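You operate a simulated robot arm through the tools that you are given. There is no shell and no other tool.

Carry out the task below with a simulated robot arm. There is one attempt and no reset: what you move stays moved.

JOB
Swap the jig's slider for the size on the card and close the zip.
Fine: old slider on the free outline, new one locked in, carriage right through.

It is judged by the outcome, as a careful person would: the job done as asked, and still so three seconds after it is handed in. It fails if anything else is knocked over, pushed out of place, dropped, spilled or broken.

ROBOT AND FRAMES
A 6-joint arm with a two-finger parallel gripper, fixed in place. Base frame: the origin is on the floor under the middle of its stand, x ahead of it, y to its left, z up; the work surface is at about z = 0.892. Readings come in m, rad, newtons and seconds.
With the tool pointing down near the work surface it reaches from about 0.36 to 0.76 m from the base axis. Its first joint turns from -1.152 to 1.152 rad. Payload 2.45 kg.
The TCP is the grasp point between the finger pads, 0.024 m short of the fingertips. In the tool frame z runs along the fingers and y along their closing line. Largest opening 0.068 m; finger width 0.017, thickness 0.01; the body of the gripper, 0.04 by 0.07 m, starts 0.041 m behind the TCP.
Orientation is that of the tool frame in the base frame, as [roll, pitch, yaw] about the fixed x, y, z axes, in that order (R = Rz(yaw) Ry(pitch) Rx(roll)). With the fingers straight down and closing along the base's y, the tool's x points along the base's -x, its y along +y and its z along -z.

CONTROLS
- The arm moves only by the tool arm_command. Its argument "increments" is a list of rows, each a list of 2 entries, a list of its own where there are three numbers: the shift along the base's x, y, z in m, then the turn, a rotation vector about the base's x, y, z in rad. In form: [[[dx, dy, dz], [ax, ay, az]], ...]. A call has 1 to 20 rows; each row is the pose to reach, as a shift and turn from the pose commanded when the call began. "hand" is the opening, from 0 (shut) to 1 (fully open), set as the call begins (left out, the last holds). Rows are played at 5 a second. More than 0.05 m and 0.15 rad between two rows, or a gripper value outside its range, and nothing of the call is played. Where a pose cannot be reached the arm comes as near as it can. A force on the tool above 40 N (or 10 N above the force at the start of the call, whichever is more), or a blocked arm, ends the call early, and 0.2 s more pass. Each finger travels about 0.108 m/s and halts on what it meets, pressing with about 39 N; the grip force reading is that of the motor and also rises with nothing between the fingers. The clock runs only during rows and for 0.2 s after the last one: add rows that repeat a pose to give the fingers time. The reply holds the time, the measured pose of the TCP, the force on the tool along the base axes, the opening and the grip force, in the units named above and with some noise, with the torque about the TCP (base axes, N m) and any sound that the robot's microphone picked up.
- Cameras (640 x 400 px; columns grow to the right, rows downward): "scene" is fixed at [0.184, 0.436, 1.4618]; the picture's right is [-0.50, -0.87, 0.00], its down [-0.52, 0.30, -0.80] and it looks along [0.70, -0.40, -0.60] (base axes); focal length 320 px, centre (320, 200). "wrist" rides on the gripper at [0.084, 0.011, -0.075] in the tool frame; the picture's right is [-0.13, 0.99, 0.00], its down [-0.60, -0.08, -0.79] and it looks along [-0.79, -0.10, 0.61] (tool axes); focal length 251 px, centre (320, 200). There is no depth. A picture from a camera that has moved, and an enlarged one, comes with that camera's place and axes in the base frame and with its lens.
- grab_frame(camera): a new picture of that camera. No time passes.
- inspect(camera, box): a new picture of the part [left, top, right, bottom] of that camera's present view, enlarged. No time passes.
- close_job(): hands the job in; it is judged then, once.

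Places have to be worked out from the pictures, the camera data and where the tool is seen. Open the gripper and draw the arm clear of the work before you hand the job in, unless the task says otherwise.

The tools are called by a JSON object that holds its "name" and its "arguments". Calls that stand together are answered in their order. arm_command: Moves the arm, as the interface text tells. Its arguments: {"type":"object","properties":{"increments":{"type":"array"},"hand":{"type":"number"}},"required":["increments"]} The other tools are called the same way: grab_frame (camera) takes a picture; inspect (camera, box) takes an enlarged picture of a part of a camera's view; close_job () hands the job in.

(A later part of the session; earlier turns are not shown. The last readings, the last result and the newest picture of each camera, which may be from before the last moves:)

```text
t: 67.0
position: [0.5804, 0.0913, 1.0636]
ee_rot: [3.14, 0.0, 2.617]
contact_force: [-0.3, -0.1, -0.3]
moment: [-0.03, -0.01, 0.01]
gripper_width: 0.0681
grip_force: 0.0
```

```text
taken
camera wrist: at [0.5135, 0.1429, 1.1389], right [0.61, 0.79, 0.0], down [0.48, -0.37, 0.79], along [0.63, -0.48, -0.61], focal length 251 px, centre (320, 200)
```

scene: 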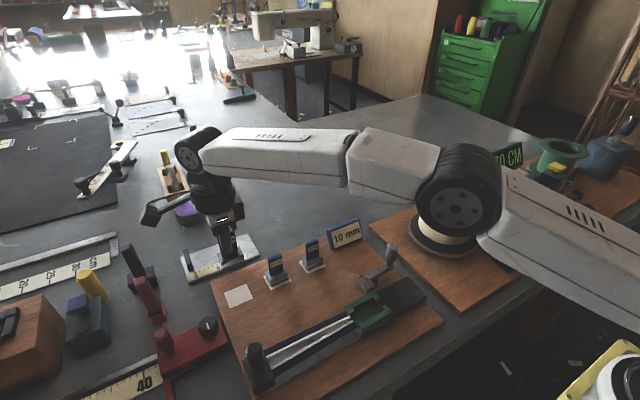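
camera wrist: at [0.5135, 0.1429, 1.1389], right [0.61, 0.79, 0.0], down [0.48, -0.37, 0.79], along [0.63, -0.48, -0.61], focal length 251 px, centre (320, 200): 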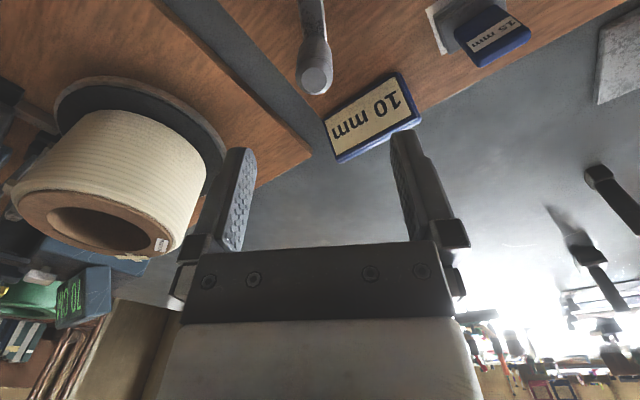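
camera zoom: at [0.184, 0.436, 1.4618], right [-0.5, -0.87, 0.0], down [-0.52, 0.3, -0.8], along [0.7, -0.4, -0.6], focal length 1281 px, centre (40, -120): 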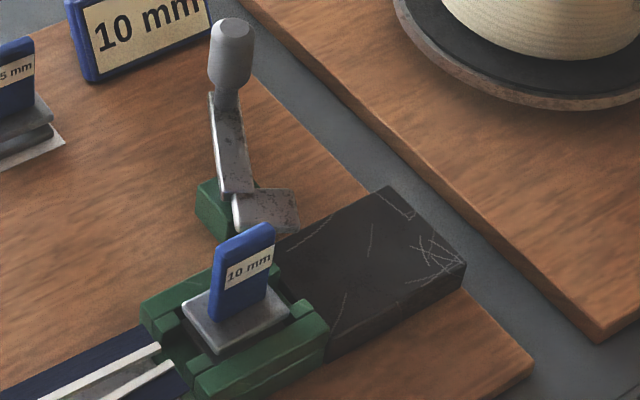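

The lever is back at its locked stop and the 10 mm slider is in the nest. To drive the carriage, I will grip the tag across its y‑edges (fingers closing along y), so I turn the tool back +30° and hover above the tag.

{"name": "arm_command", "arguments": {"increments": [[[0, 0, 0.01], [0, 0, 0.1]], [[-0.03, 0.02, 0.01], [0, 0, 0.22]], [[-0.06, 0.041, 0.01], [0, 0, 0.34]], [[-0.09, 0.062, 0.01], [0, 0, 0.46]], [[-0.12, 0.082, 0.0], [0, 0, 0.524]], [[-0.12, 0.082, -0.01], [0, 0, 0.524]], [[-0.12, 0.082, -0.01], [0, 0, 0.524]]], "hand": 0.75}}

{"name": "grab_frame", "arguments": {"camera": "wrist"}}

{"name": "inspect", "arguments": {"camera": "wrist", "box": [240, 0, 400, 140]}}

```text
t: 68.5
position: [0.4557, 0.1756, 1.0545]
ee_rot: [-3.141, 0.0, -3.14]
contact_force: [-0.2, -0.2, -0.5]
moment: [0.03, 0.01, 0.0]
gripper_width: 0.051
grip_force: 0.1
```

```text
taken
camera wrist: at [0.3725, 0.1868, 1.129], right [0.13, 0.99, 0.0], down [0.6, -0.08, 0.79], along [0.79, -0.1, -0.61], focal length 251 px, centre (320, 200)
```

wrist: 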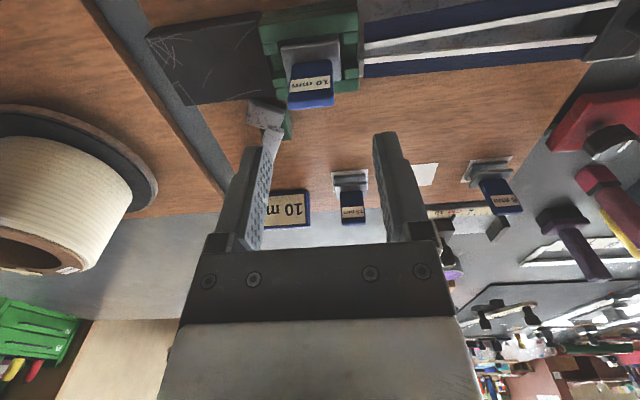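

```text
2.86 times, centred on (320, 70) of wrist
camera zoom: at [0.3725, 0.1868, 1.129], right [0.13, 0.99, 0.0], down [0.6, -0.08, 0.79], along [0.79, -0.1, -0.61], focal length 718 px, centre (320, 571)
```

zoom: 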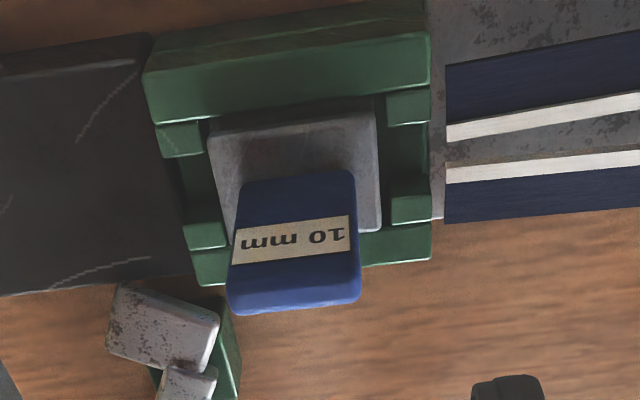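

The tag centre is about 5 mm toward −y and 4 mm toward +x of the tool. I align and descend to grip height.

{"name": "arm_command", "arguments": {"increments": [[[0.004, -0.005, -0.03], [0, 0, 0]], [[0.004, -0.005, -0.055], [0, 0, 0]], [[0.004, -0.005, -0.075], [0, 0, 0]], [[0.004, -0.005, -0.084], [0, 0, 0]], [[0.004, -0.005, -0.084], [0, 0, 0]]]}}

{"name": "inspect", "arguments": {"camera": "wrist", "box": [230, 60, 410, 230]}}

{"name": "inspect", "arguments": {"camera": "scene", "box": [330, 240, 430, 330]}}

```text
t: 69.8
position: [0.4605, 0.1708, 0.969]
ee_rot: [3.142, 0.0, 3.141]
contact_force: [-0.2, 0.1, 0.6]
moment: [0.04, 0.01, 0.01]
gripper_width: 0.0512
grip_force: 0.0
```

```text
2.35 times, centred on (320, 145) of wrist
camera zoom: at [0.3779, 0.1816, 1.0435], right [0.13, 0.99, 0.0], down [0.6, -0.08, 0.79], along [0.79, -0.1, -0.61], focal length 592 px, centre (320, 329)
```

zoom: 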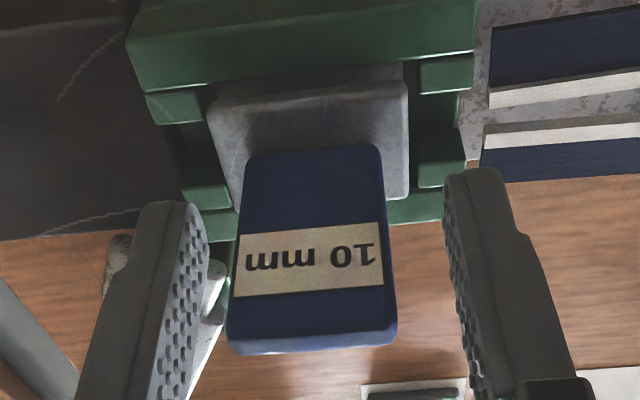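

```text
4.44 times, centred on (380, 285) of scene
camera zoom: at [0.184, 0.436, 1.4618], right [-0.5, -0.87, 0.0], down [-0.52, 0.3, -0.8], along [0.7, -0.4, -0.6], focal length 1423 px, centre (53, -178)
```

zoom: 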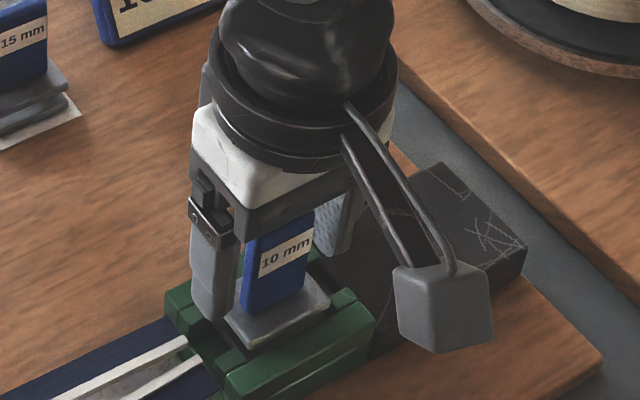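

The tag is centred between the pads. I close on its edges.

{"name": "arm_command", "arguments": {"increments": [[[0, 0, 0], [0, 0, 0]], [[0, 0, 0], [0, 0, 0]], [[0, 0, 0], [0, 0, 0]], [[0, 0, 0], [0, 0, 0]]], "hand": 0}}

{"name": "arm_command", "arguments": {"increments": [[[0, 0.001, 0], [0, 0, 0]], [[0, 0.003, 0], [0, 0, 0]], [[0, 0.006, 0], [0, 0, 0]], [[0, 0.01, 0], [0, 0, 0]]]}}

```text
t: 70.8
position: [0.4607, 0.1698, 0.9689]
ee_rot: [-3.139, -0.002, 3.141]
contact_force: [4.4, -16.5, 3.0]
moment: [-0.78, -0.2, -0.02]
gripper_width: 0.0306
grip_force: 39.1
```

```text
t: 71.6
position: [0.4594, 0.1726, 0.9683]
ee_rot: [-3.136, -0.002, 3.141]
contact_force: [4.2, -9.2, -1.2]
moment: [-0.46, -0.21, 0.07]
gripper_width: 0.0306
grip_force: 39.5
stopped in row 4: the force on the tool passed its limit at 44 N (the readings are from after the stop); the commanded pose is now the measured one
```

The push stopped at 44 N after only ~3 mm. I look at what is holding the carriage before doing anything else.

{"name": "inspect", "arguments": {"camera": "scene", "box": [330, 240, 430, 330]}}

{"name": "grab_frame", "arguments": {"camera": "wrist"}}

{"name": "inspect", "arguments": {"camera": "scene", "box": [235, 300, 395, 400]}}

```text
4.44 times, centred on (380, 285) of scene
camera zoom: at [0.1841, 0.4358, 1.4618], right [-0.5, -0.87, 0.0], down [-0.52, 0.3, -0.8], along [0.7, -0.4, -0.6], focal length 1423 px, centre (53, -178)
```

zoom: 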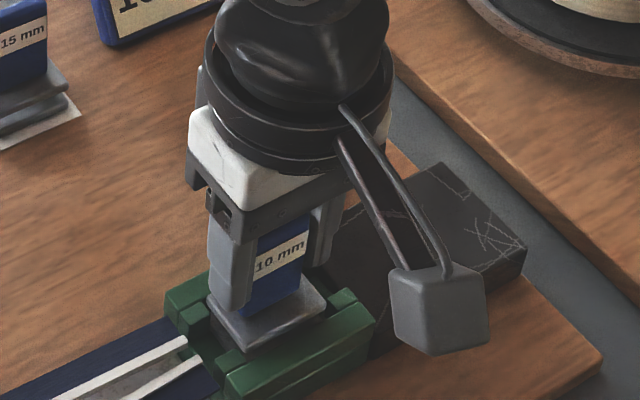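

```text
taken
camera wrist: at [0.3777, 0.1836, 1.0441], right [0.13, 0.99, -0.01], down [0.61, -0.07, 0.79], along [0.79, -0.11, -0.61], focal length 251 px, centre (320, 200)
```

wrist: 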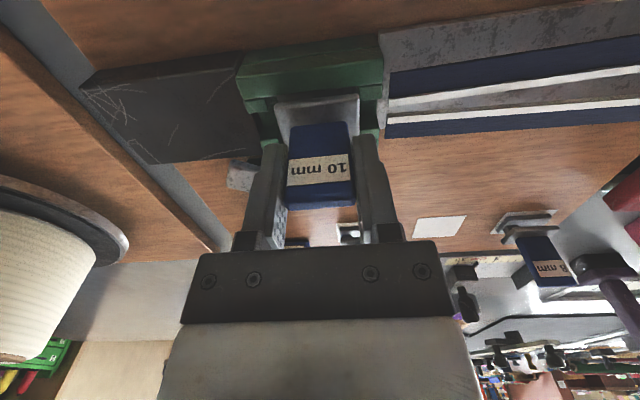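

```text
4.00 times, centred on (315, 350) of scene
camera zoom: at [0.1841, 0.4358, 1.4618], right [-0.5, -0.87, 0.0], down [-0.52, 0.3, -0.8], along [0.7, -0.4, -0.6], focal length 1281 px, centre (340, -400)
```

zoom: 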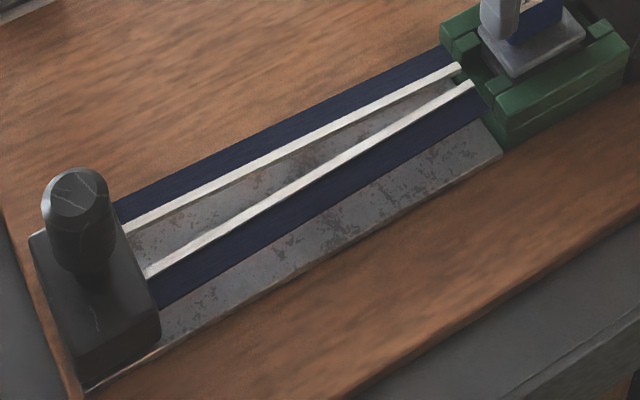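

Everything is still in place; the green nest and its lever are evidently fixed to the board. The black block with the knob at the far +y end of the rail, where the tapes fan out, is the real carriage. I release the tag and rise.

{"name": "arm_command", "arguments": {"increments": [[[0, -0.001, 0], [0, 0, 0]], [[0, -0.001, 0], [0, 0, 0]], [[0, -0.001, 0], [0, 0, 0]]], "hand": 0.75}}

{"name": "arm_command", "arguments": {"increments": [[[0, 0, 0.02], [0, 0, 0]], [[0, 0, 0.05], [0, 0, 0]], [[0, 0, 0.09], [0, 0, 0]], [[0, 0.03, 0.12], [0, 0, 0]], [[0, 0.07, 0.12], [0, 0, 0]], [[0, 0.11, 0.12], [0, 0, 0]], [[0, 0.11, 0.12], [0, 0, 0]]]}}

{"name": "grab_frame", "arguments": {"camera": "wrist"}}

{"name": "inspect", "arguments": {"camera": "scene", "box": [330, 240, 430, 330]}}

```text
t: 72.4
position: [0.4583, 0.1725, 0.969]
ee_rot: [-3.135, -0.001, -3.141]
contact_force: [-1.2, -1.3, -0.5]
moment: [-0.02, 0.02, -0.01]
gripper_width: 0.0511
grip_force: 0.1
```

```text
t: 74.0
position: [0.4624, 0.2847, 1.089]
ee_rot: [-3.136, -0.002, -3.14]
contact_force: [-0.2, -0.1, 0.5]
moment: [0.01, 0.01, -0.01]
gripper_width: 0.0509
grip_force: 0.0
```

```text
taken
camera wrist: at [0.3793, 0.2961, 1.1641], right [0.13, 0.99, 0.0], down [0.61, -0.07, 0.79], along [0.79, -0.1, -0.61], focal length 251 px, centre (320, 200)
```

wrist: 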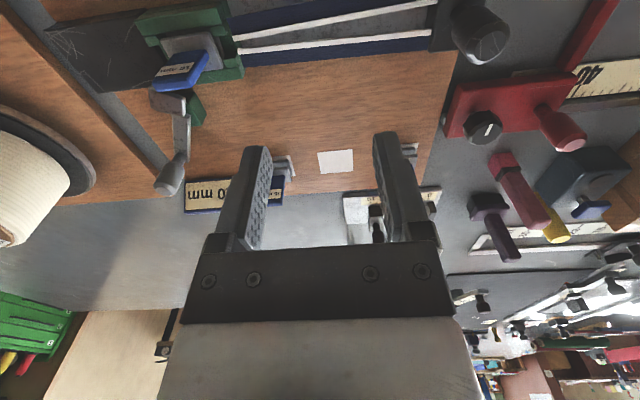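

```text
4.44 times, centred on (380, 285) of scene
camera zoom: at [0.184, 0.4361, 1.4618], right [-0.5, -0.87, 0.0], down [-0.52, 0.3, -0.8], along [0.7, -0.4, -0.6], focal length 1423 px, centre (53, -178)
```

zoom: 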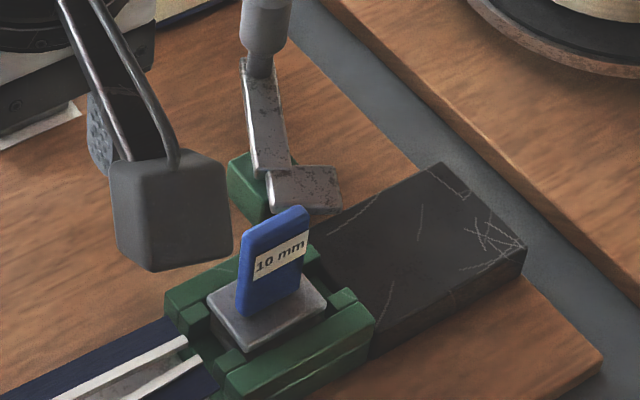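

The slider is still seated. I move over the knob of the black carriage at about (0.453, 0.395) and look at it from above.

{"name": "arm_command", "arguments": {"increments": [[[-0.003, 0.036, 0], [0.0056, 0, 0]], [[-0.006, 0.072, 0], [0.0056, 0, 0]], [[-0.008, 0.108, 0], [0.0056, 0, 0]], [[-0.008, 0.108, 0], [0.0056, 0, 0]]], "hand": 1}}

{"name": "grab_frame", "arguments": {"camera": "wrist"}}

{"name": "inspect", "arguments": {"camera": "wrist", "box": [220, 0, 420, 130]}}

{"name": "grab_frame", "arguments": {"camera": "scene"}}

```text
t: 75.0
position: [0.4529, 0.3912, 1.0894]
ee_rot: [3.14, -0.002, -3.14]
contact_force: [0.1, 0.4, -0.1]
moment: [0.01, -0.01, -0.01]
gripper_width: 0.0683
grip_force: 0.1
```

```text
taken
camera wrist: at [0.3696, 0.4017, 1.1644], right [0.13, 0.99, 0.0], down [0.61, -0.08, 0.79], along [0.79, -0.1, -0.61], focal length 251 px, centre (320, 200)
```

wrist: 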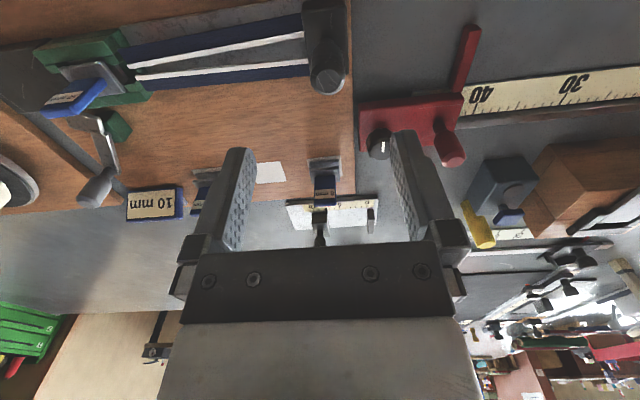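

```text
3.08 times, centred on (320, 65) of wrist
camera zoom: at [0.3696, 0.4017, 1.1644], right [0.13, 0.99, 0.0], down [0.61, -0.08, 0.79], along [0.79, -0.1, -0.61], focal length 774 px, centre (320, 615)
```

zoom: 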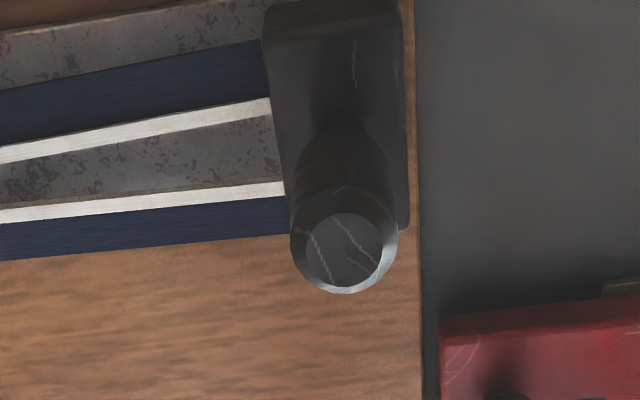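

```text
taken
```

scene: 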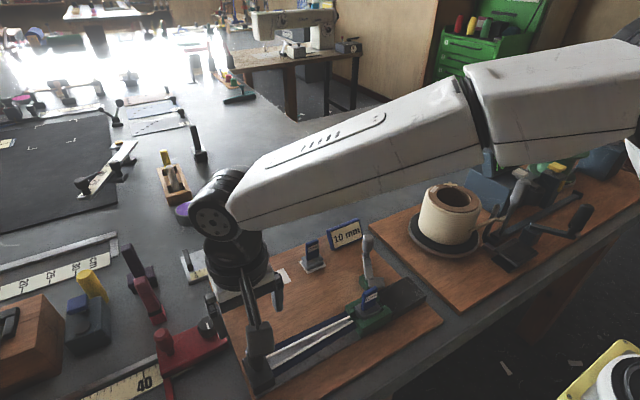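

The knob's axis is near (0.458, 0.396) with its top at z≈0.993, on a block spanning x 0.434–0.48, y 0.379–0.413. I align and descend with open fingers astride it (closing along y).

{"name": "arm_command", "arguments": {"increments": [[[0.005, 0.0045, -0.03], [0, 0, 0]], [[0.005, 0.0045, -0.06], [0, 0, 0]], [[0.005, 0.0045, -0.085], [0, 0, 0]], [[0.005, 0.0045, -0.1], [0, 0, 0]], [[0.005, 0.0045, -0.1], [0, 0, 0]]], "hand": 1}}

{"name": "inspect", "arguments": {"camera": "wrist", "box": [220, 40, 420, 230]}}

{"name": "inspect", "arguments": {"camera": "scene", "box": [210, 300, 310, 400]}}

```text
t: 76.2
position: [0.4585, 0.3961, 0.9895]
ee_rot: [3.142, -0.002, -3.142]
contact_force: [0.3, 0.9, 0.1]
moment: [0.01, 0.01, 0.03]
gripper_width: 0.0681
grip_force: 0.1
```

```text
2.11 times, centred on (320, 135) of wrist
camera zoom: at [0.3752, 0.4068, 1.0638], right [0.13, 0.99, 0.0], down [0.61, -0.08, 0.79], along [0.79, -0.1, -0.61], focal length 529 px, centre (320, 337)
```

zoom: 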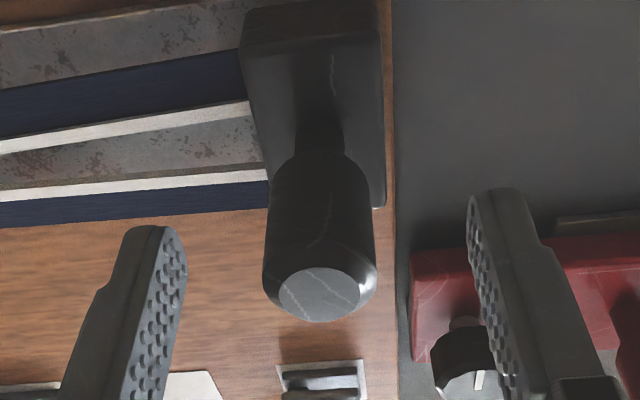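

```text
4.00 times, centred on (260, 350) of scene
camera zoom: at [0.184, 0.436, 1.4618], right [-0.5, -0.87, 0.0], down [-0.52, 0.3, -0.8], along [0.7, -0.4, -0.6], focal length 1281 px, centre (560, -400)
```

zoom: 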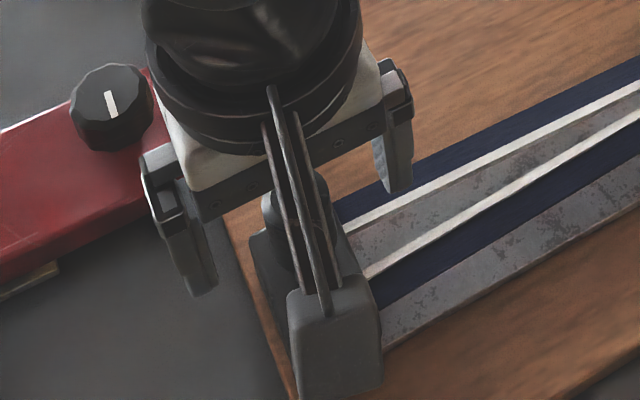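

The knob is well centred between the fingers. I descend to grip height (TCP z≈0.967) and close.

{"name": "arm_command", "arguments": {"increments": [[[-0.002, 0.0, -0.01], [0, 0, 0]], [[-0.002, 0.0, -0.018], [0, 0, 0]], [[-0.002, 0.0, -0.0225], [0, 0, 0]], [[-0.002, 0.0, -0.0225], [0, 0, 0]]], "hand": 1}}

{"name": "arm_command", "arguments": {"increments": [[[0, 0, 0], [0, 0, 0]], [[0, 0, 0], [0, 0, 0]], [[0, 0, 0], [0, 0, 0]], [[0, 0, 0], [0, 0, 0]]], "hand": 0}}

```text
t: 77.2
position: [0.457, 0.3958, 0.9678]
ee_rot: [3.14, -0.002, -3.14]
contact_force: [-0.1, -0.5, 0.6]
moment: [-0.01, 0.01, -0.01]
gripper_width: 0.0681
grip_force: 0.0
```

```text
t: 78.2
position: [0.4565, 0.3953, 0.9667]
ee_rot: [-3.14, -0.003, 3.14]
contact_force: [0.3, -0.4, 0.2]
moment: [-0.74, -0.26, -0.01]
gripper_width: 0.0257
grip_force: 41.8
```

The carriage knob is gripped (25.7 mm) with almost no side force. I pull it gently 10 mm toward −y.

{"name": "arm_command", "arguments": {"increments": [[[0, -0.002, 0], [0, 0, 0]], [[0, -0.004, 0], [0, 0, 0]], [[0, -0.007, 0], [0, 0, 0]], [[0, -0.01, 0], [0, 0, 0]]]}}

```text
t: 79.2
position: [0.4561, 0.3838, 0.9674]
ee_rot: [3.14, -0.001, 3.142]
contact_force: [8.2, 0.8, -0.7]
moment: [-0.8, 0.95, 0.02]
gripper_width: 0.0259
grip_force: 40.5
```

The carriage follows easily. I look quickly, then continue along the rail with a tiny +x drift to relieve the side load.

{"name": "inspect", "arguments": {"camera": "scene", "box": [220, 270, 400, 400]}}

{"name": "arm_command", "arguments": {"increments": [[[0.0005, -0.005, 0], [0, 0, 0]], [[0.0007, -0.01, 0], [0, 0, 0]], [[0.0008, -0.015, 0], [0, 0, 0]], [[0.0009, -0.02, 0], [0, 0, 0]], [[0.001, -0.025, 0], [0, 0, 0]], [[0.0011, -0.03, 0], [0, 0, 0]]]}}

```text
3.08 times, centred on (310, 335) of scene
camera zoom: at [0.1843, 0.4361, 1.4617], right [-0.5, -0.87, 0.0], down [-0.52, 0.3, -0.8], along [0.69, -0.4, -0.6], focal length 985 px, centre (351, -215)
```

zoom: 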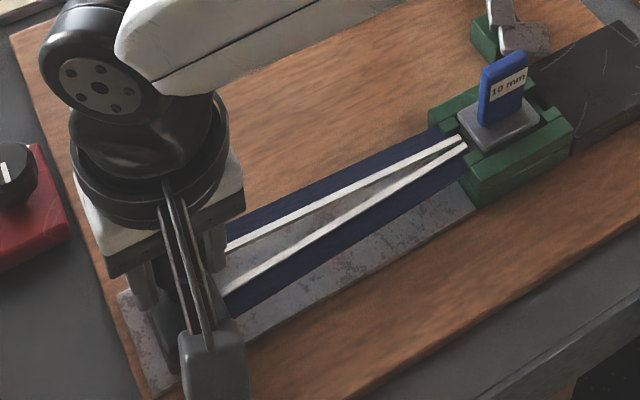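

```text
t: 80.6
position: [0.4555, 0.3542, 0.9665]
ee_rot: [3.14, -0.003, -3.141]
contact_force: [-2.2, 1.7, -7.4]
moment: [0.51, -1.08, 0.1]
gripper_width: 0.0258
grip_force: 41.2
```

Smooth, with small forces; the zip tapes are feeding into the slider. I continue.

{"name": "arm_command", "arguments": {"increments": [[[0.0, -0.006, 0.0005], [0, 0, 0]], [[0.0001, -0.012, 0.0005], [0, 0, 0]], [[0.0002, -0.018, 0.0005], [0, 0, 0]], [[0.0003, -0.024, 0.0005], [0, 0, 0]], [[0.0004, -0.03, 0.0005], [0, 0, 0]], [[0.0005, -0.036, 0.0005], [0, 0, 0]], [[0.0006, -0.042, 0.0005], [0, 0, 0]], [[0.0007, -0.048, 0.0005], [0, 0, 0]]]}}

{"name": "inspect", "arguments": {"camera": "scene", "box": [240, 240, 420, 380]}}

```text
t: 82.4
position: [0.4567, 0.3058, 0.9663]
ee_rot: [-3.141, -0.005, -3.137]
contact_force: [-20.8, 0.6, -12.5]
moment: [0.77, -0.2, -0.02]
gripper_width: 0.0257
grip_force: 41.6
```

```text
2.86 times, centred on (330, 310) of scene
camera zoom: at [0.1836, 0.4362, 1.4618], right [-0.5, -0.87, 0.0], down [-0.52, 0.3, -0.8], along [0.7, -0.4, -0.6], focal length 915 px, centre (291, -114)
```

zoom: 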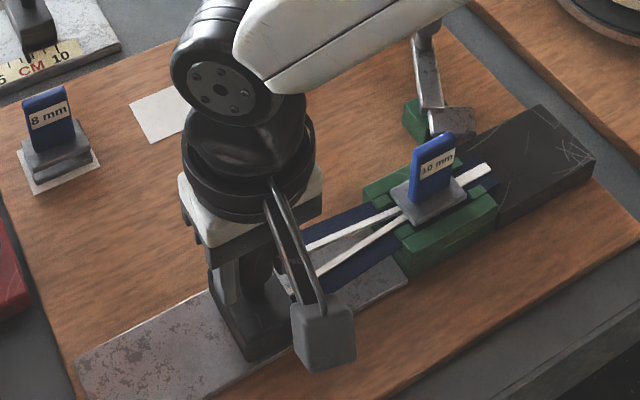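

The zip is feeding through the slider properly, but the side load reached −21 N in x, so my path drifts too far +x. I correct x by about −2 mm and keep going in smaller stretches.

{"name": "arm_command", "arguments": {"increments": [[[-0.001, -0.001, -0.0003], [0, 0, 0]], [[-0.002, -0.003, -0.0005], [0, 0, 0]], [[-0.0022, -0.008, -0.0005], [0, 0, 0]], [[-0.0024, -0.014, -0.0005], [0, 0, 0]], [[-0.0025, -0.02, -0.0005], [0, 0, 0]]]}}

```text
t: 83.6
position: [0.4561, 0.2859, 0.967]
ee_rot: [3.14, 0.0, 3.141]
contact_force: [4.9, 0.9, -12.1]
moment: [-0.95, 0.78, -0.05]
gripper_width: 0.0259
grip_force: 40.7
```

Side load is back to 5 N. I continue toward the end of travel.

{"name": "arm_command", "arguments": {"increments": [[[0.0003, -0.005, -0.0005], [0, 0, 0]], [[0.0003, -0.01, -0.0008], [0, 0, 0]], [[0.0003, -0.015, -0.0008], [0, 0, 0]], [[0.0002, -0.02, -0.0008], [0, 0, 0]]]}}

{"name": "inspect", "arguments": {"camera": "scene", "box": [260, 230, 440, 370]}}

```text
t: 84.6
position: [0.4563, 0.2669, 0.9674]
ee_rot: [3.137, 0.003, -3.141]
contact_force: [10.8, 0.8, 12.9]
moment: [-0.98, 0.51, -0.16]
gripper_width: 0.0257
grip_force: 41.1
```

```text
2.86 times, centred on (350, 300) of scene
camera zoom: at [0.1841, 0.436, 1.4618], right [-0.5, -0.87, 0.0], down [-0.52, 0.3, -0.8], along [0.7, -0.4, -0.6], focal length 915 px, centre (234, -86)
```

zoom: 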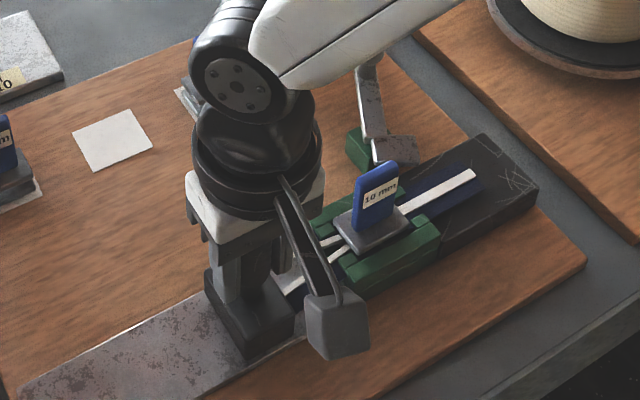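

Nearly there: about 25 mm to the nest. I go on 12 mm with slight relief in x and z.

{"name": "arm_command", "arguments": {"increments": [[[0.0006, -0.004, 0.0006], [0, 0, 0]], [[0.0007, -0.008, 0.0006], [0, 0, 0]], [[0.0007, -0.012, 0.0006], [0, 0, 0]]]}}

{"name": "arm_command", "arguments": {"increments": [[[0.0, -0.003, 0], [0, 0, 0]], [[0.0, -0.006, 0], [0, 0, 0]], [[0.0, -0.009, 0], [0, 0, 0]], [[0.0, -0.009, 0], [0, 0, 0]]]}}

```text
t: 85.4
position: [0.4571, 0.2525, 0.9667]
ee_rot: [3.139, -0.002, -3.14]
contact_force: [0.9, 1.0, 16.6]
moment: [-0.72, -1.15, 0.11]
gripper_width: 0.0257
grip_force: 41.2
```

```text
t: 86.4
position: [0.4572, 0.2467, 0.9669]
ee_rot: [3.139, -0.002, 3.141]
contact_force: [11.4, 3.6, 12.9]
moment: [-0.83, 0.91, -0.17]
gripper_width: 0.0257
grip_force: 41.2
```

No stop yet (y‑force only ~4 N). I inspect the remaining gap before continuing.

{"name": "inspect", "arguments": {"camera": "scene", "box": [300, 240, 440, 350]}}

{"name": "grab_frame", "arguments": {"camera": "wrist"}}

```text
3.64 times, centred on (370, 295) of scene
camera zoom: at [0.1841, 0.436, 1.4617], right [-0.5, -0.87, 0.0], down [-0.52, 0.3, -0.8], along [0.7, -0.4, -0.6], focal length 1164 px, centre (138, -146)
```

zoom: 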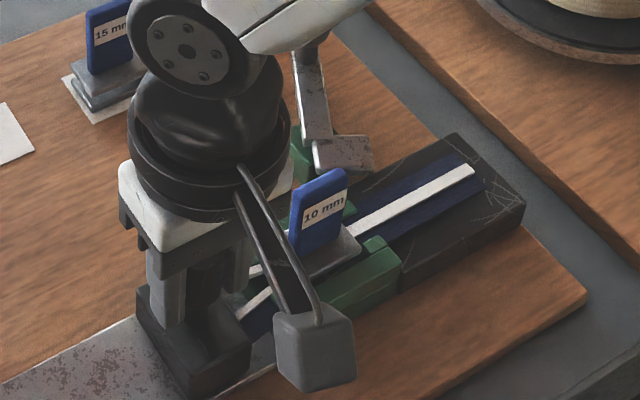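

```text
taken
camera wrist: at [0.3733, 0.2564, 1.0418], right [0.13, 0.99, 0.0], down [0.6, -0.08, 0.79], along [0.79, -0.1, -0.61], focal length 251 px, centre (320, 200)
```

wrist: 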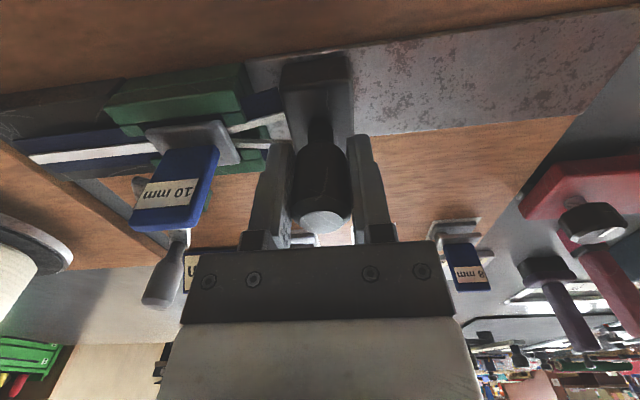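

There is still ~2 cm between carriage block and nest. I continue in small steps, expecting the end stop.

{"name": "arm_command", "arguments": {"increments": [[[0.0008, -0.003, -0.0003], [0, 0, 0]], [[0.0008, -0.006, -0.0003], [0, 0, 0]], [[0.0008, -0.009, -0.0003], [0, 0, 0]], [[0.0008, -0.009, -0.0003], [0, 0, 0]]]}}

{"name": "arm_command", "arguments": {"increments": [[[0, -0.003, 0], [0, 0, 0]], [[0, -0.006, 0], [0, 0, 0]], [[0, -0.006, 0], [0, 0, 0]]]}}

```text
t: 87.0
position: [0.4566, 0.2449, 0.9669]
ee_rot: [3.134, 0.001, -3.137]
contact_force: [2.9, 13.0, -4.7]
moment: [-1.26, 0.52, -0.04]
gripper_width: 0.026
grip_force: 41.0
stopped in row 2: the force on the tool passed its limit at 45 N (the readings are from after the stop); the commanded pose is now the measured one
```

```text
t: 87.4
position: [0.4569, 0.247, 0.9669]
ee_rot: [3.128, 0.003, -3.137]
contact_force: [6.0, 11.8, -9.0]
moment: [-1.32, 0.58, -0.05]
gripper_width: 0.0262
grip_force: 41.4
stopped in row 2: the force on the tool passed its limit at 45 N (the readings are from after the stop); the commanded pose is now the measured one
```

A firm stop (>40 N, twice) at y≈0.246, exactly 0.15 m of travel: the carriage is right through. I open the fingers, let it settle, and rise straight up.

{"name": "arm_command", "arguments": {"increments": [[[0, 0, 0], [0, 0, 0]], [[0, 0, 0], [0, 0, 0]], [[0, 0, 0], [0, 0, 0]], [[0, 0, 0], [0, 0, 0]]], "hand": 0.7}}

{"name": "arm_command", "arguments": {"increments": [[[0, 0, 0.01], [0, 0, 0]], [[0, 0, 0.03], [0, 0, 0]], [[0, 0, 0.06], [0, 0, 0]], [[0, 0, 0.1], [0, 0, 0]], [[0, 0, 0.14], [0, 0, 0]], [[0, 0, 0.14], [0, 0, 0]]]}}

{"name": "grab_frame", "arguments": {"camera": "wrist"}}

{"name": "inspect", "arguments": {"camera": "wrist", "box": [120, 0, 400, 170]}}

{"name": "grab_frame", "arguments": {"camera": "scene"}}

```text
t: 88.4
position: [0.4562, 0.2454, 0.9677]
ee_rot: [3.129, 0.003, -3.135]
contact_force: [-1.5, 0.4, -0.1]
moment: [-0.01, -0.03, 0.01]
gripper_width: 0.0475
grip_force: 0.0
```

```text
t: 89.8
position: [0.4572, 0.2433, 1.107]
ee_rot: [3.13, 0.004, -3.135]
contact_force: [1.0, -0.5, -0.5]
moment: [0.01, 0.05, 0.01]
gripper_width: 0.0476
grip_force: 0.1
```

```text
taken
camera wrist: at [0.3732, 0.2525, 1.1809], right [0.12, 0.99, 0.01], down [0.6, -0.09, 0.79], along [0.79, -0.09, -0.61], focal length 251 px, centre (320, 200)
```

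wrist: 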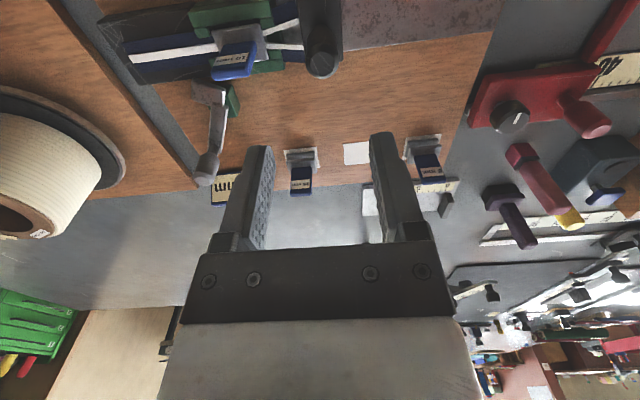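

```text
2.29 times, centred on (260, 85) of wrist
camera zoom: at [0.3732, 0.2525, 1.1809], right [0.12, 0.99, 0.01], down [0.6, -0.09, 0.79], along [0.79, -0.09, -0.61], focal length 575 px, centre (457, 463)
```

zoom: 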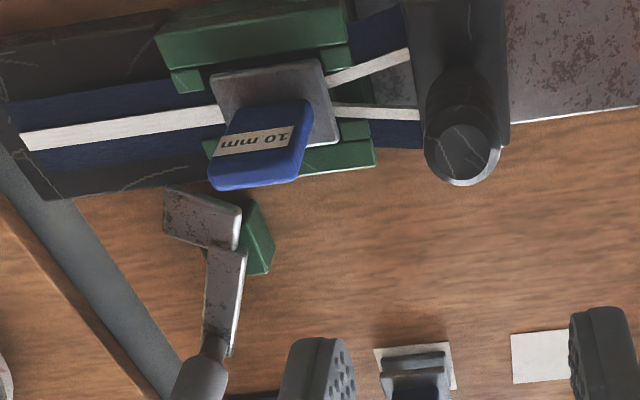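

```text
taken
```

scene: 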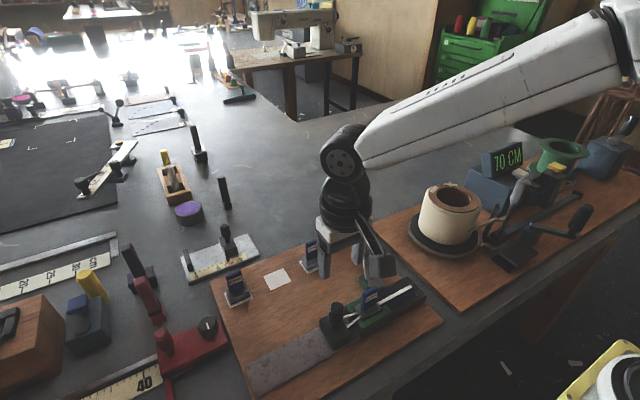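

The zip is closed out beyond the slider and the carriage stays at its stop. I draw the arm up and away to its starting area to get a clear final view.

{"name": "arm_command", "arguments": {"increments": [[[0, 0, 0.04], [0, 0, 0]], [[0.0, -0.02, 0.08], [0, 0, 0]], [[0.01, -0.06, 0.1], [0, 0, 0]], [[0.02, -0.1, 0.11], [0, 0, 0]], [[0.03, -0.14, 0.111], [0, 0, 0]], [[0.04, -0.18, 0.111], [0, 0, 0]], [[0.045, -0.223, 0.111], [0, 0, 0]], [[0.045, -0.223, 0.111], [0, 0, 0]], [[0.045, -0.223, 0.111], [0, 0, 0]], [[0.045, -0.223, 0.111], [0, 0, 0]]], "hand": 1}}

{"name": "grab_frame", "arguments": {"camera": "scene"}}

{"name": "inspect", "arguments": {"camera": "scene", "box": [310, 220, 450, 350]}}

{"name": "inspect", "arguments": {"camera": "scene", "box": [200, 220, 360, 320]}}

{"name": "inspect", "arguments": {"camera": "wrist", "box": [300, 0, 640, 200]}}

```text
t: 92.0
position: [0.5003, 0.0231, 1.2173]
ee_rot: [3.129, 0.004, -3.136]
contact_force: [-0.1, -0.2, -0.1]
moment: [0.02, 0.0, 0.01]
gripper_width: 0.0681
grip_force: 0.1
```

```text
taken
```

scene: 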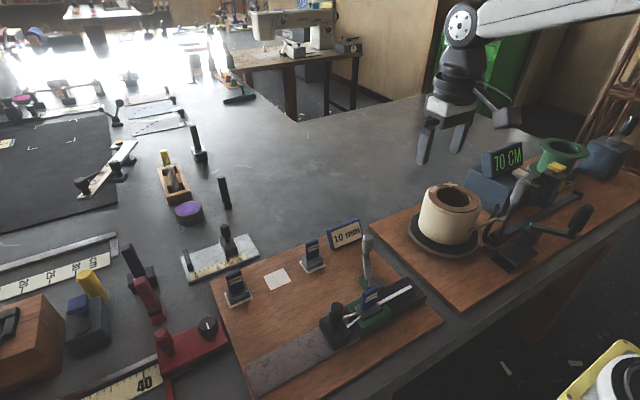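

```text
3.08 times, centred on (380, 285) of scene
camera zoom: at [0.184, 0.436, 1.4618], right [-0.5, -0.87, 0.0], down [-0.52, 0.3, -0.8], along [0.7, -0.4, -0.6], focal length 985 px, centre (135, -62)
```

zoom: 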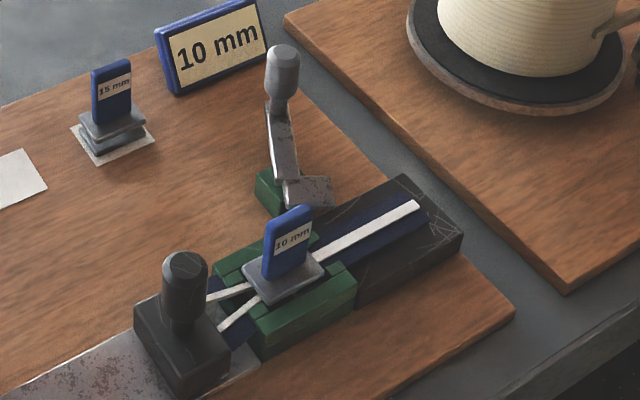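

```text
4.00 times, centred on (280, 270) of scene
camera zoom: at [0.184, 0.436, 1.4618], right [-0.5, -0.87, 0.0], down [-0.52, 0.3, -0.8], along [0.7, -0.4, -0.6], focal length 1281 px, centre (480, -80)
```

zoom: 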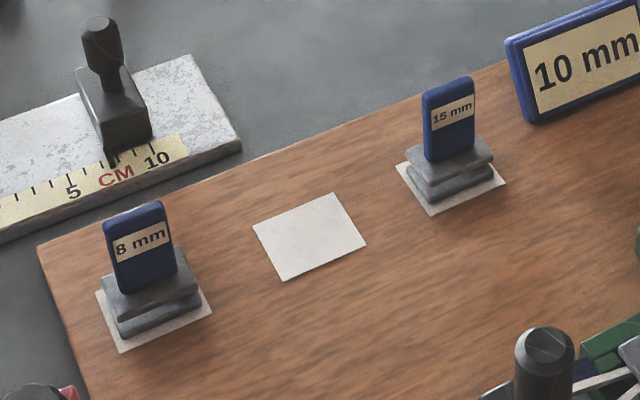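

```text
1.88 times, centred on (470, 100) of wrist
camera zoom: at [0.4165, 0.0325, 1.2926], right [0.12, 0.99, 0.01], down [0.6, -0.09, 0.79], along [0.79, -0.09, -0.61], focal length 473 px, centre (38, 388)
```

zoom: 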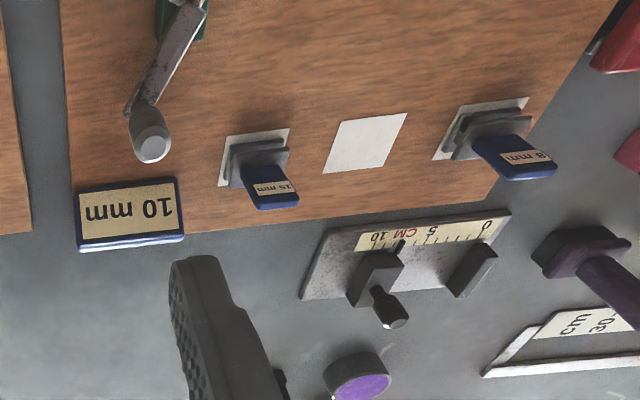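

Everything looks right: 10 mm slider in the nest, lever locked, 8 mm slider on the outline, closed zip emerging beyond the slider. To be sure the stop was the carriage's own end of travel, I return with closed fingers to press once from behind the knob only.

{"name": "arm_command", "arguments": {"increments": [[[-0.008, 0.045, 0], [-0.0126, 0, -0.0056]], [[-0.016, 0.09, 0], [-0.0126, 0, -0.0056]], [[-0.024, 0.135, 0], [-0.0126, 0, -0.0056]], [[-0.032, 0.18, 0], [-0.0126, 0, -0.0056]], [[-0.038, 0.225, 0], [-0.0126, 0, -0.0056]], [[-0.043, 0.265, -0.01], [-0.0126, 0, -0.0056]], [[-0.043, 0.265, -0.055], [-0.0126, 0, -0.0056]], [[-0.043, 0.265, -0.1], [-0.0126, 0, -0.0056]], [[-0.043, 0.265, -0.14], [-0.0126, 0, -0.0056]], [[-0.043, 0.265, -0.18], [-0.0126, 0, -0.0056]], [[-0.043, 0.265, -0.18], [-0.0126, 0, -0.0056]]], "hand": 0}}

{"name": "inspect", "arguments": {"camera": "wrist", "box": [160, 20, 440, 200]}}

{"name": "inspect", "arguments": {"camera": "scene", "box": [280, 240, 420, 350]}}

```text
t: 94.4
position: [0.4564, 0.2859, 1.0372]
ee_rot: [3.14, 0.004, 3.14]
contact_force: [-0.6, 0.3, 0.5]
moment: [-0.05, -0.01, 0.01]
gripper_width: 0.0
grip_force: 24.0
```

```text
2.22 times, centred on (300, 110) of wrist
camera zoom: at [0.3736, 0.2962, 1.1113], right [0.13, 0.99, 0.0], down [0.6, -0.08, 0.8], along [0.79, -0.1, -0.61], focal length 559 px, centre (364, 400)
```

zoom: 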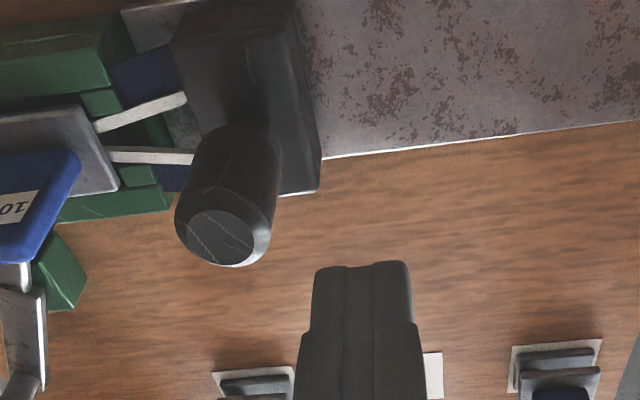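

```text
3.64 times, centred on (350, 295) of scene
camera zoom: at [0.184, 0.436, 1.4618], right [-0.5, -0.87, 0.0], down [-0.52, 0.3, -0.8], along [0.7, -0.4, -0.6], focal length 1164 px, centre (211, -146)
```

zoom: 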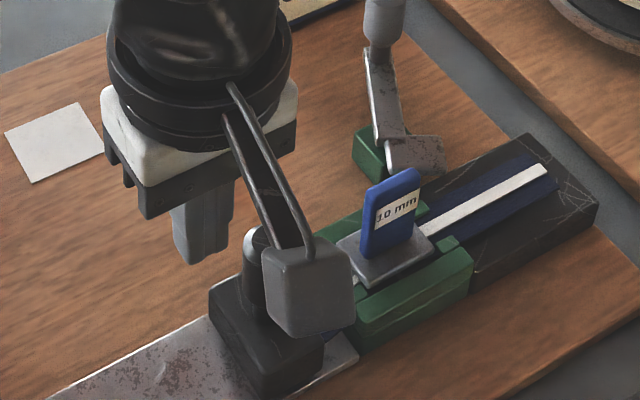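

The carriage has stayed put (knob y≈0.248). I lower the closed fingers behind the knob and press toward −y.

{"name": "arm_command", "arguments": {"increments": [[[0, 0.002, -0.03], [0, 0, 0]], [[0, 0.002, -0.055], [0, 0, 0]], [[0, 0.002, -0.068], [0, 0, 0]], [[0, 0.002, -0.068], [0, 0, 0]]]}}

{"name": "arm_command", "arguments": {"increments": [[[0, -0.004, 0], [0, 0, 0]], [[0, -0.008, 0], [0, 0, 0]], [[0, -0.012, 0], [0, 0, 0]], [[0, -0.015, 0], [0, 0, 0]], [[0, -0.017, 0], [0, 0, 0]], [[0, -0.019, 0], [0, 0, 0]], [[0, -0.021, 0], [0, 0, 0]], [[0, -0.023, 0], [0, 0, 0]]]}}

```text
t: 95.4
position: [0.4582, 0.289, 0.969]
ee_rot: [-3.141, 0.003, 3.141]
contact_force: [0.5, 0.7, 0.1]
moment: [0.01, 0.03, 0.01]
gripper_width: 0.0
grip_force: 22.9
```

```text
t: 97.2
position: [0.4586, 0.2713, 0.9697]
ee_rot: [3.133, 0.011, -3.14]
contact_force: [1.4, 12.1, -4.0]
moment: [-0.07, 0.0, 0.01]
gripper_width: 0.0
grip_force: 23.3
stopped in row 8: the force on the tool passed its limit at 44 N (the readings are from after the stop); the commanded pose is now the measured one
```

The same hard stop again with only the rear contact: the carriage is truly at its end. I back off the knob, rise, and retreat with the gripper open.

{"name": "arm_command", "arguments": {"increments": [[[0, 0.006, 0], [0, 0, 0]], [[0, 0.014, 0.0], [0, 0, 0]], [[0, 0.016, 0.03], [0, 0, 0]], [[0, 0.016, 0.07], [0, 0, 0]], [[0, 0.016, 0.115], [0, 0, 0]], [[0, 0.016, 0.16], [0, 0, 0]], [[0, 0.016, 0.2], [0, 0, 0]]]}}

{"name": "arm_command", "arguments": {"increments": [[[0.005, -0.04, 0.02], [0, 0, 0]], [[0.012, -0.08, 0.04], [0, 0, 0]], [[0.02, -0.125, 0.05], [0, 0, 0]], [[0.028, -0.17, 0.05], [0, 0, 0]], [[0.036, -0.215, 0.05], [0, 0, 0]], [[0.043, -0.26, 0.05], [0, 0, 0]], [[0.043, -0.26, 0.05], [0, 0, 0]], [[0.043, -0.26, 0.05], [0, 0, 0]]], "hand": 1}}

{"name": "grab_frame", "arguments": {"camera": "scene"}}

{"name": "inspect", "arguments": {"camera": "scene", "box": [330, 230, 450, 330]}}

{"name": "inspect", "arguments": {"camera": "scene", "box": [200, 220, 360, 370]}}

```text
t: 98.8
position: [0.4565, 0.2848, 1.1733]
ee_rot: [3.137, 0.01, -3.139]
contact_force: [0.3, -0.3, -0.1]
moment: [0.01, 0.04, -0.02]
gripper_width: 0.0001
grip_force: 23.2
```

```text
t: 100.6
position: [0.4999, 0.0229, 1.2213]
ee_rot: [3.134, 0.009, -3.139]
contact_force: [0.1, 0.3, -0.3]
moment: [0.03, 0.01, 0.01]
gripper_width: 0.068
grip_force: 0.0
```

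```text
taken
```

scene: 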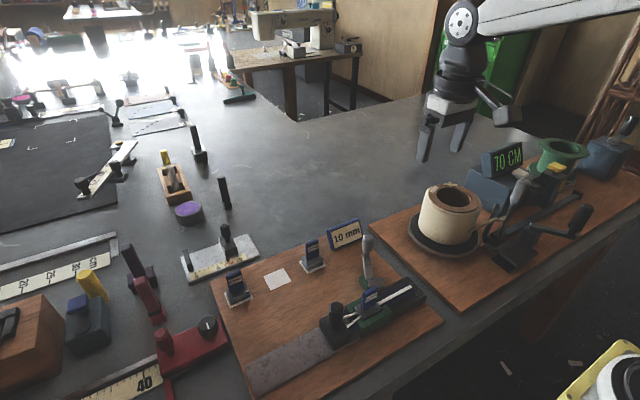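

```text
4.00 times, centred on (390, 280) of scene
camera zoom: at [0.184, 0.436, 1.4618], right [-0.5, -0.87, 0.0], down [-0.52, 0.3, -0.8], along [0.7, -0.4, -0.6], focal length 1281 px, centre (40, -120)
```

zoom: 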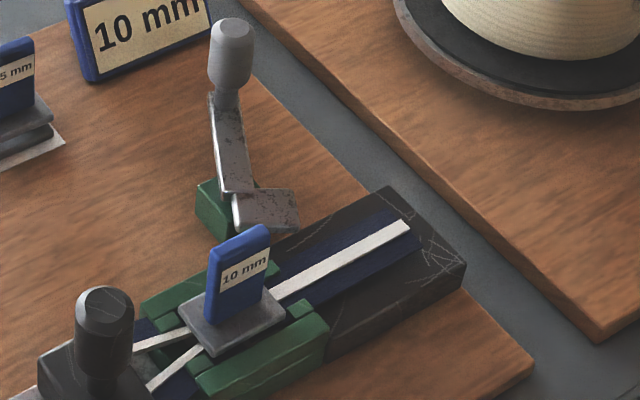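

```text
2.67 times, centred on (280, 295) of scene
camera zoom: at [0.184, 0.436, 1.4618], right [-0.5, -0.87, 0.0], down [-0.52, 0.3, -0.8], along [0.7, -0.4, -0.6], focal length 854 px, centre (427, -53)
```

zoom: 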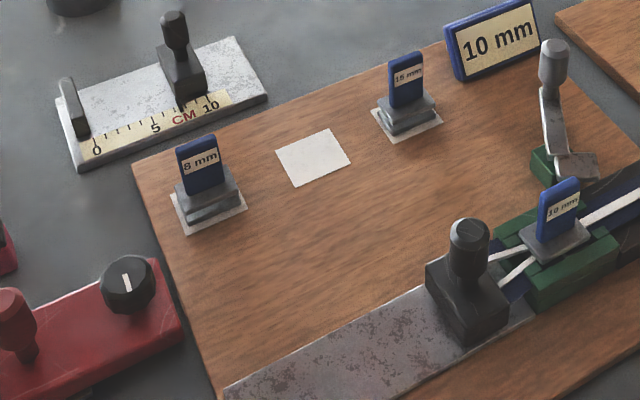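

The lever matches its original locked position exactly. The new slider seems ~2 mm toward +y of where the old one sat, likely from my mistaken push; I hover above to check it closely.

{"name": "arm_command", "arguments": {"increments": [[[-0.01, 0.03, -0.03], [0, 0, -0.12]], [[-0.015, 0.06, -0.06], [0, 0, -0.26]], [[-0.02, 0.09, -0.09], [0, 0, -0.4]], [[-0.03, 0.12, -0.12], [0, 0, -0.54]], [[-0.035, 0.14, -0.14], [0, 0, -0.68]], [[-0.04, 0.15, -0.15], [0, 0, -0.82]], [[-0.04, 0.15, -0.15], [0, 0, -0.96]], [[-0.04, 0.15, -0.15], [0, 0, -1.1]], [[-0.04, 0.15, -0.15], [0, 0, -1.24]], [[-0.04, 0.15, -0.15], [0, 0, -1.38]], [[-0.04, 0.15, -0.15], [0, 0, -1.5]], [[-0.04, 0.15, -0.16], [0, 0, -1.573]], [[-0.04, 0.15, -0.16], [0, 0, -1.573]]], "hand": 0.45}}

{"name": "grab_frame", "arguments": {"camera": "wrist"}}

{"name": "inspect", "arguments": {"camera": "wrist", "box": [260, 0, 420, 130]}}

```text
t: 103.4
position: [0.4614, 0.1739, 1.0605]
ee_rot: [3.135, 0.01, 1.567]
contact_force: [-0.4, -0.1, 0.2]
moment: [-0.02, -0.01, -0.01]
gripper_width: 0.0306
grip_force: 0.1
```

```text
taken
camera wrist: at [0.4732, 0.259, 1.1351], right [0.99, -0.13, 0.01], down [-0.09, -0.6, 0.8], along [-0.1, -0.79, -0.6], focal length 251 px, centre (320, 200)
```

wrist: 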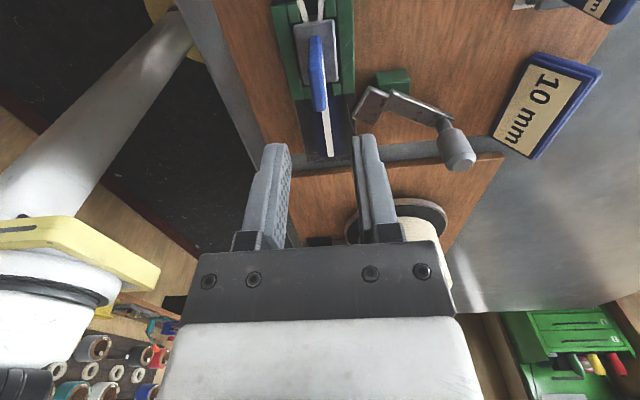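

```text
3.08 times, centred on (340, 65) of wrist
camera zoom: at [0.4732, 0.259, 1.1351], right [0.99, -0.13, 0.01], down [-0.09, -0.6, 0.8], along [-0.1, -0.79, -0.6], focal length 774 px, centre (258, 615)
```

zoom: 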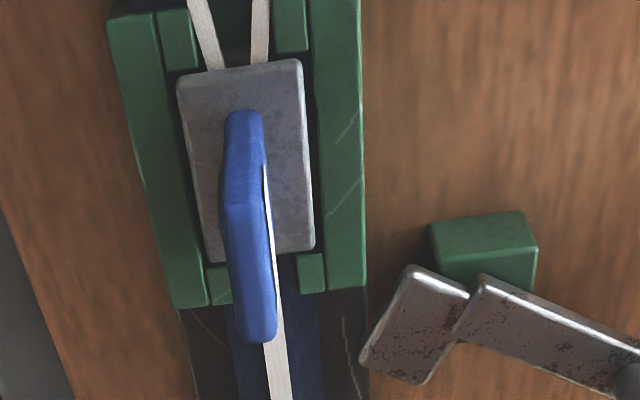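

The slider sits squarely between the nest's nubs, merely ~2 mm toward +y within its play, upright and with the lever locked — no need to touch it again. I rise and retreat to the starting area with the gripper open.

{"name": "arm_command", "arguments": {"increments": [[[0, 0, 0.04], [0, 0, 0]], [[0.0, -0.01, 0.08], [0, 0, 0]], [[0.01, -0.05, 0.11], [0, 0, 0]], [[0.02, -0.09, 0.14], [0, 0, 0]], [[0.03, -0.13, 0.16], [0, 0, 0]], [[0.04, -0.15, 0.16], [0, 0, 0]], [[0.04, -0.15, 0.16], [0, 0, 0]], [[0.04, -0.15, 0.16], [0, 0, 0]]], "hand": 1}}

{"name": "grab_frame", "arguments": {"camera": "scene"}}

{"name": "inspect", "arguments": {"camera": "scene", "box": [220, 220, 440, 370]}}

```text
refused: row 3 steps farther than a row can; nothing moved
```

```text
taken
```

scene: 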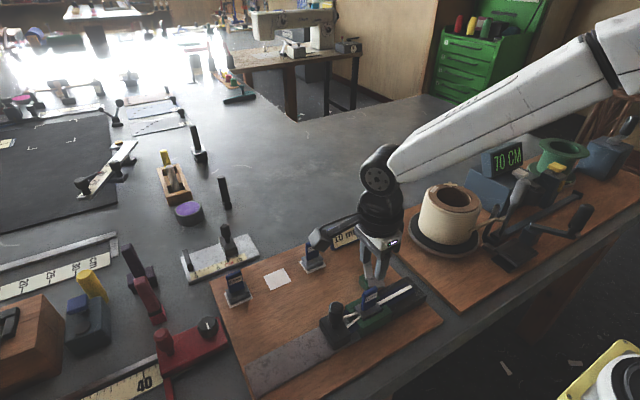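

```text
2.67 times, centred on (330, 295) of scene
camera zoom: at [0.184, 0.436, 1.4618], right [-0.5, -0.87, 0.0], down [-0.52, 0.3, -0.8], along [0.7, -0.4, -0.6], focal length 854 px, centre (293, -53)
```

zoom: 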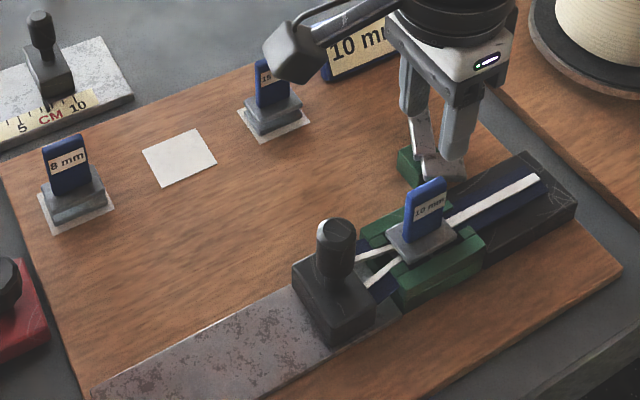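

One row was too long, so nothing moved. I repeat the retreat with smaller steps.

{"name": "arm_command", "arguments": {"increments": [[[0, 0, 0.04], [0, 0, 0]], [[0.0, -0.01, 0.08], [0, 0, 0]], [[0.005, -0.04, 0.11], [0, 0, 0]], [[0.015, -0.07, 0.13], [0, 0, 0]], [[0.025, -0.1, 0.15], [0, 0, 0]], [[0.035, -0.13, 0.16], [0, 0, 0]], [[0.04, -0.15, 0.16], [0, 0, 0]], [[0.04, -0.15, 0.16], [0, 0, 0]], [[0.04, -0.15, 0.16], [0, 0, 0]]], "hand": 1}}

{"name": "grab_frame", "arguments": {"camera": "scene"}}

{"name": "inspect", "arguments": {"camera": "scene", "box": [220, 220, 440, 370]}}

```text
t: 105.4
position: [0.4986, 0.0236, 1.2191]
ee_rot: [3.134, 0.008, 1.568]
contact_force: [-0.5, 0.2, -0.2]
moment: [-0.03, 0.0, 0.0]
gripper_width: 0.0682
grip_force: 0.1
```

```text
taken
```

scene: 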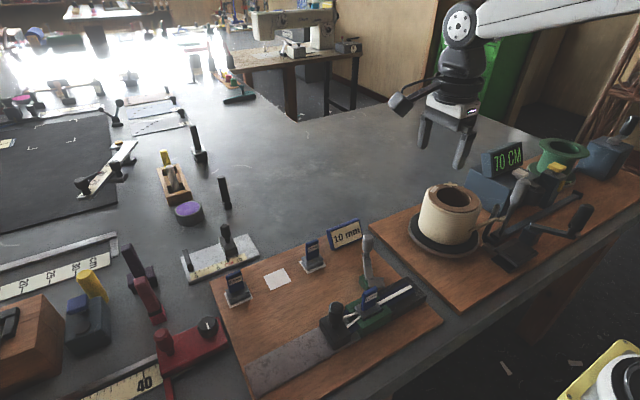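

```text
2.67 times, centred on (330, 295) of scene
camera zoom: at [0.184, 0.436, 1.4618], right [-0.5, -0.87, 0.0], down [-0.52, 0.3, -0.8], along [0.7, -0.4, -0.6], focal length 854 px, centre (293, -53)
```

zoom: 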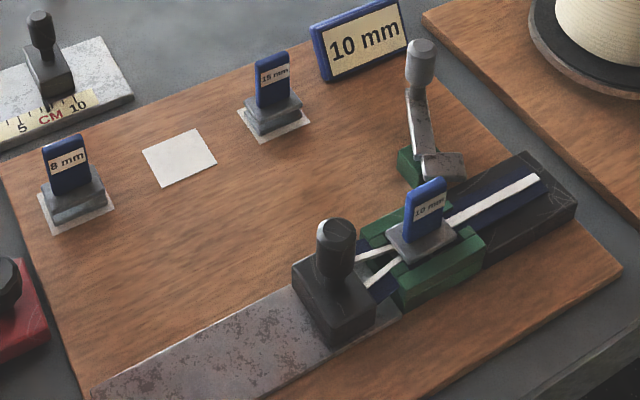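

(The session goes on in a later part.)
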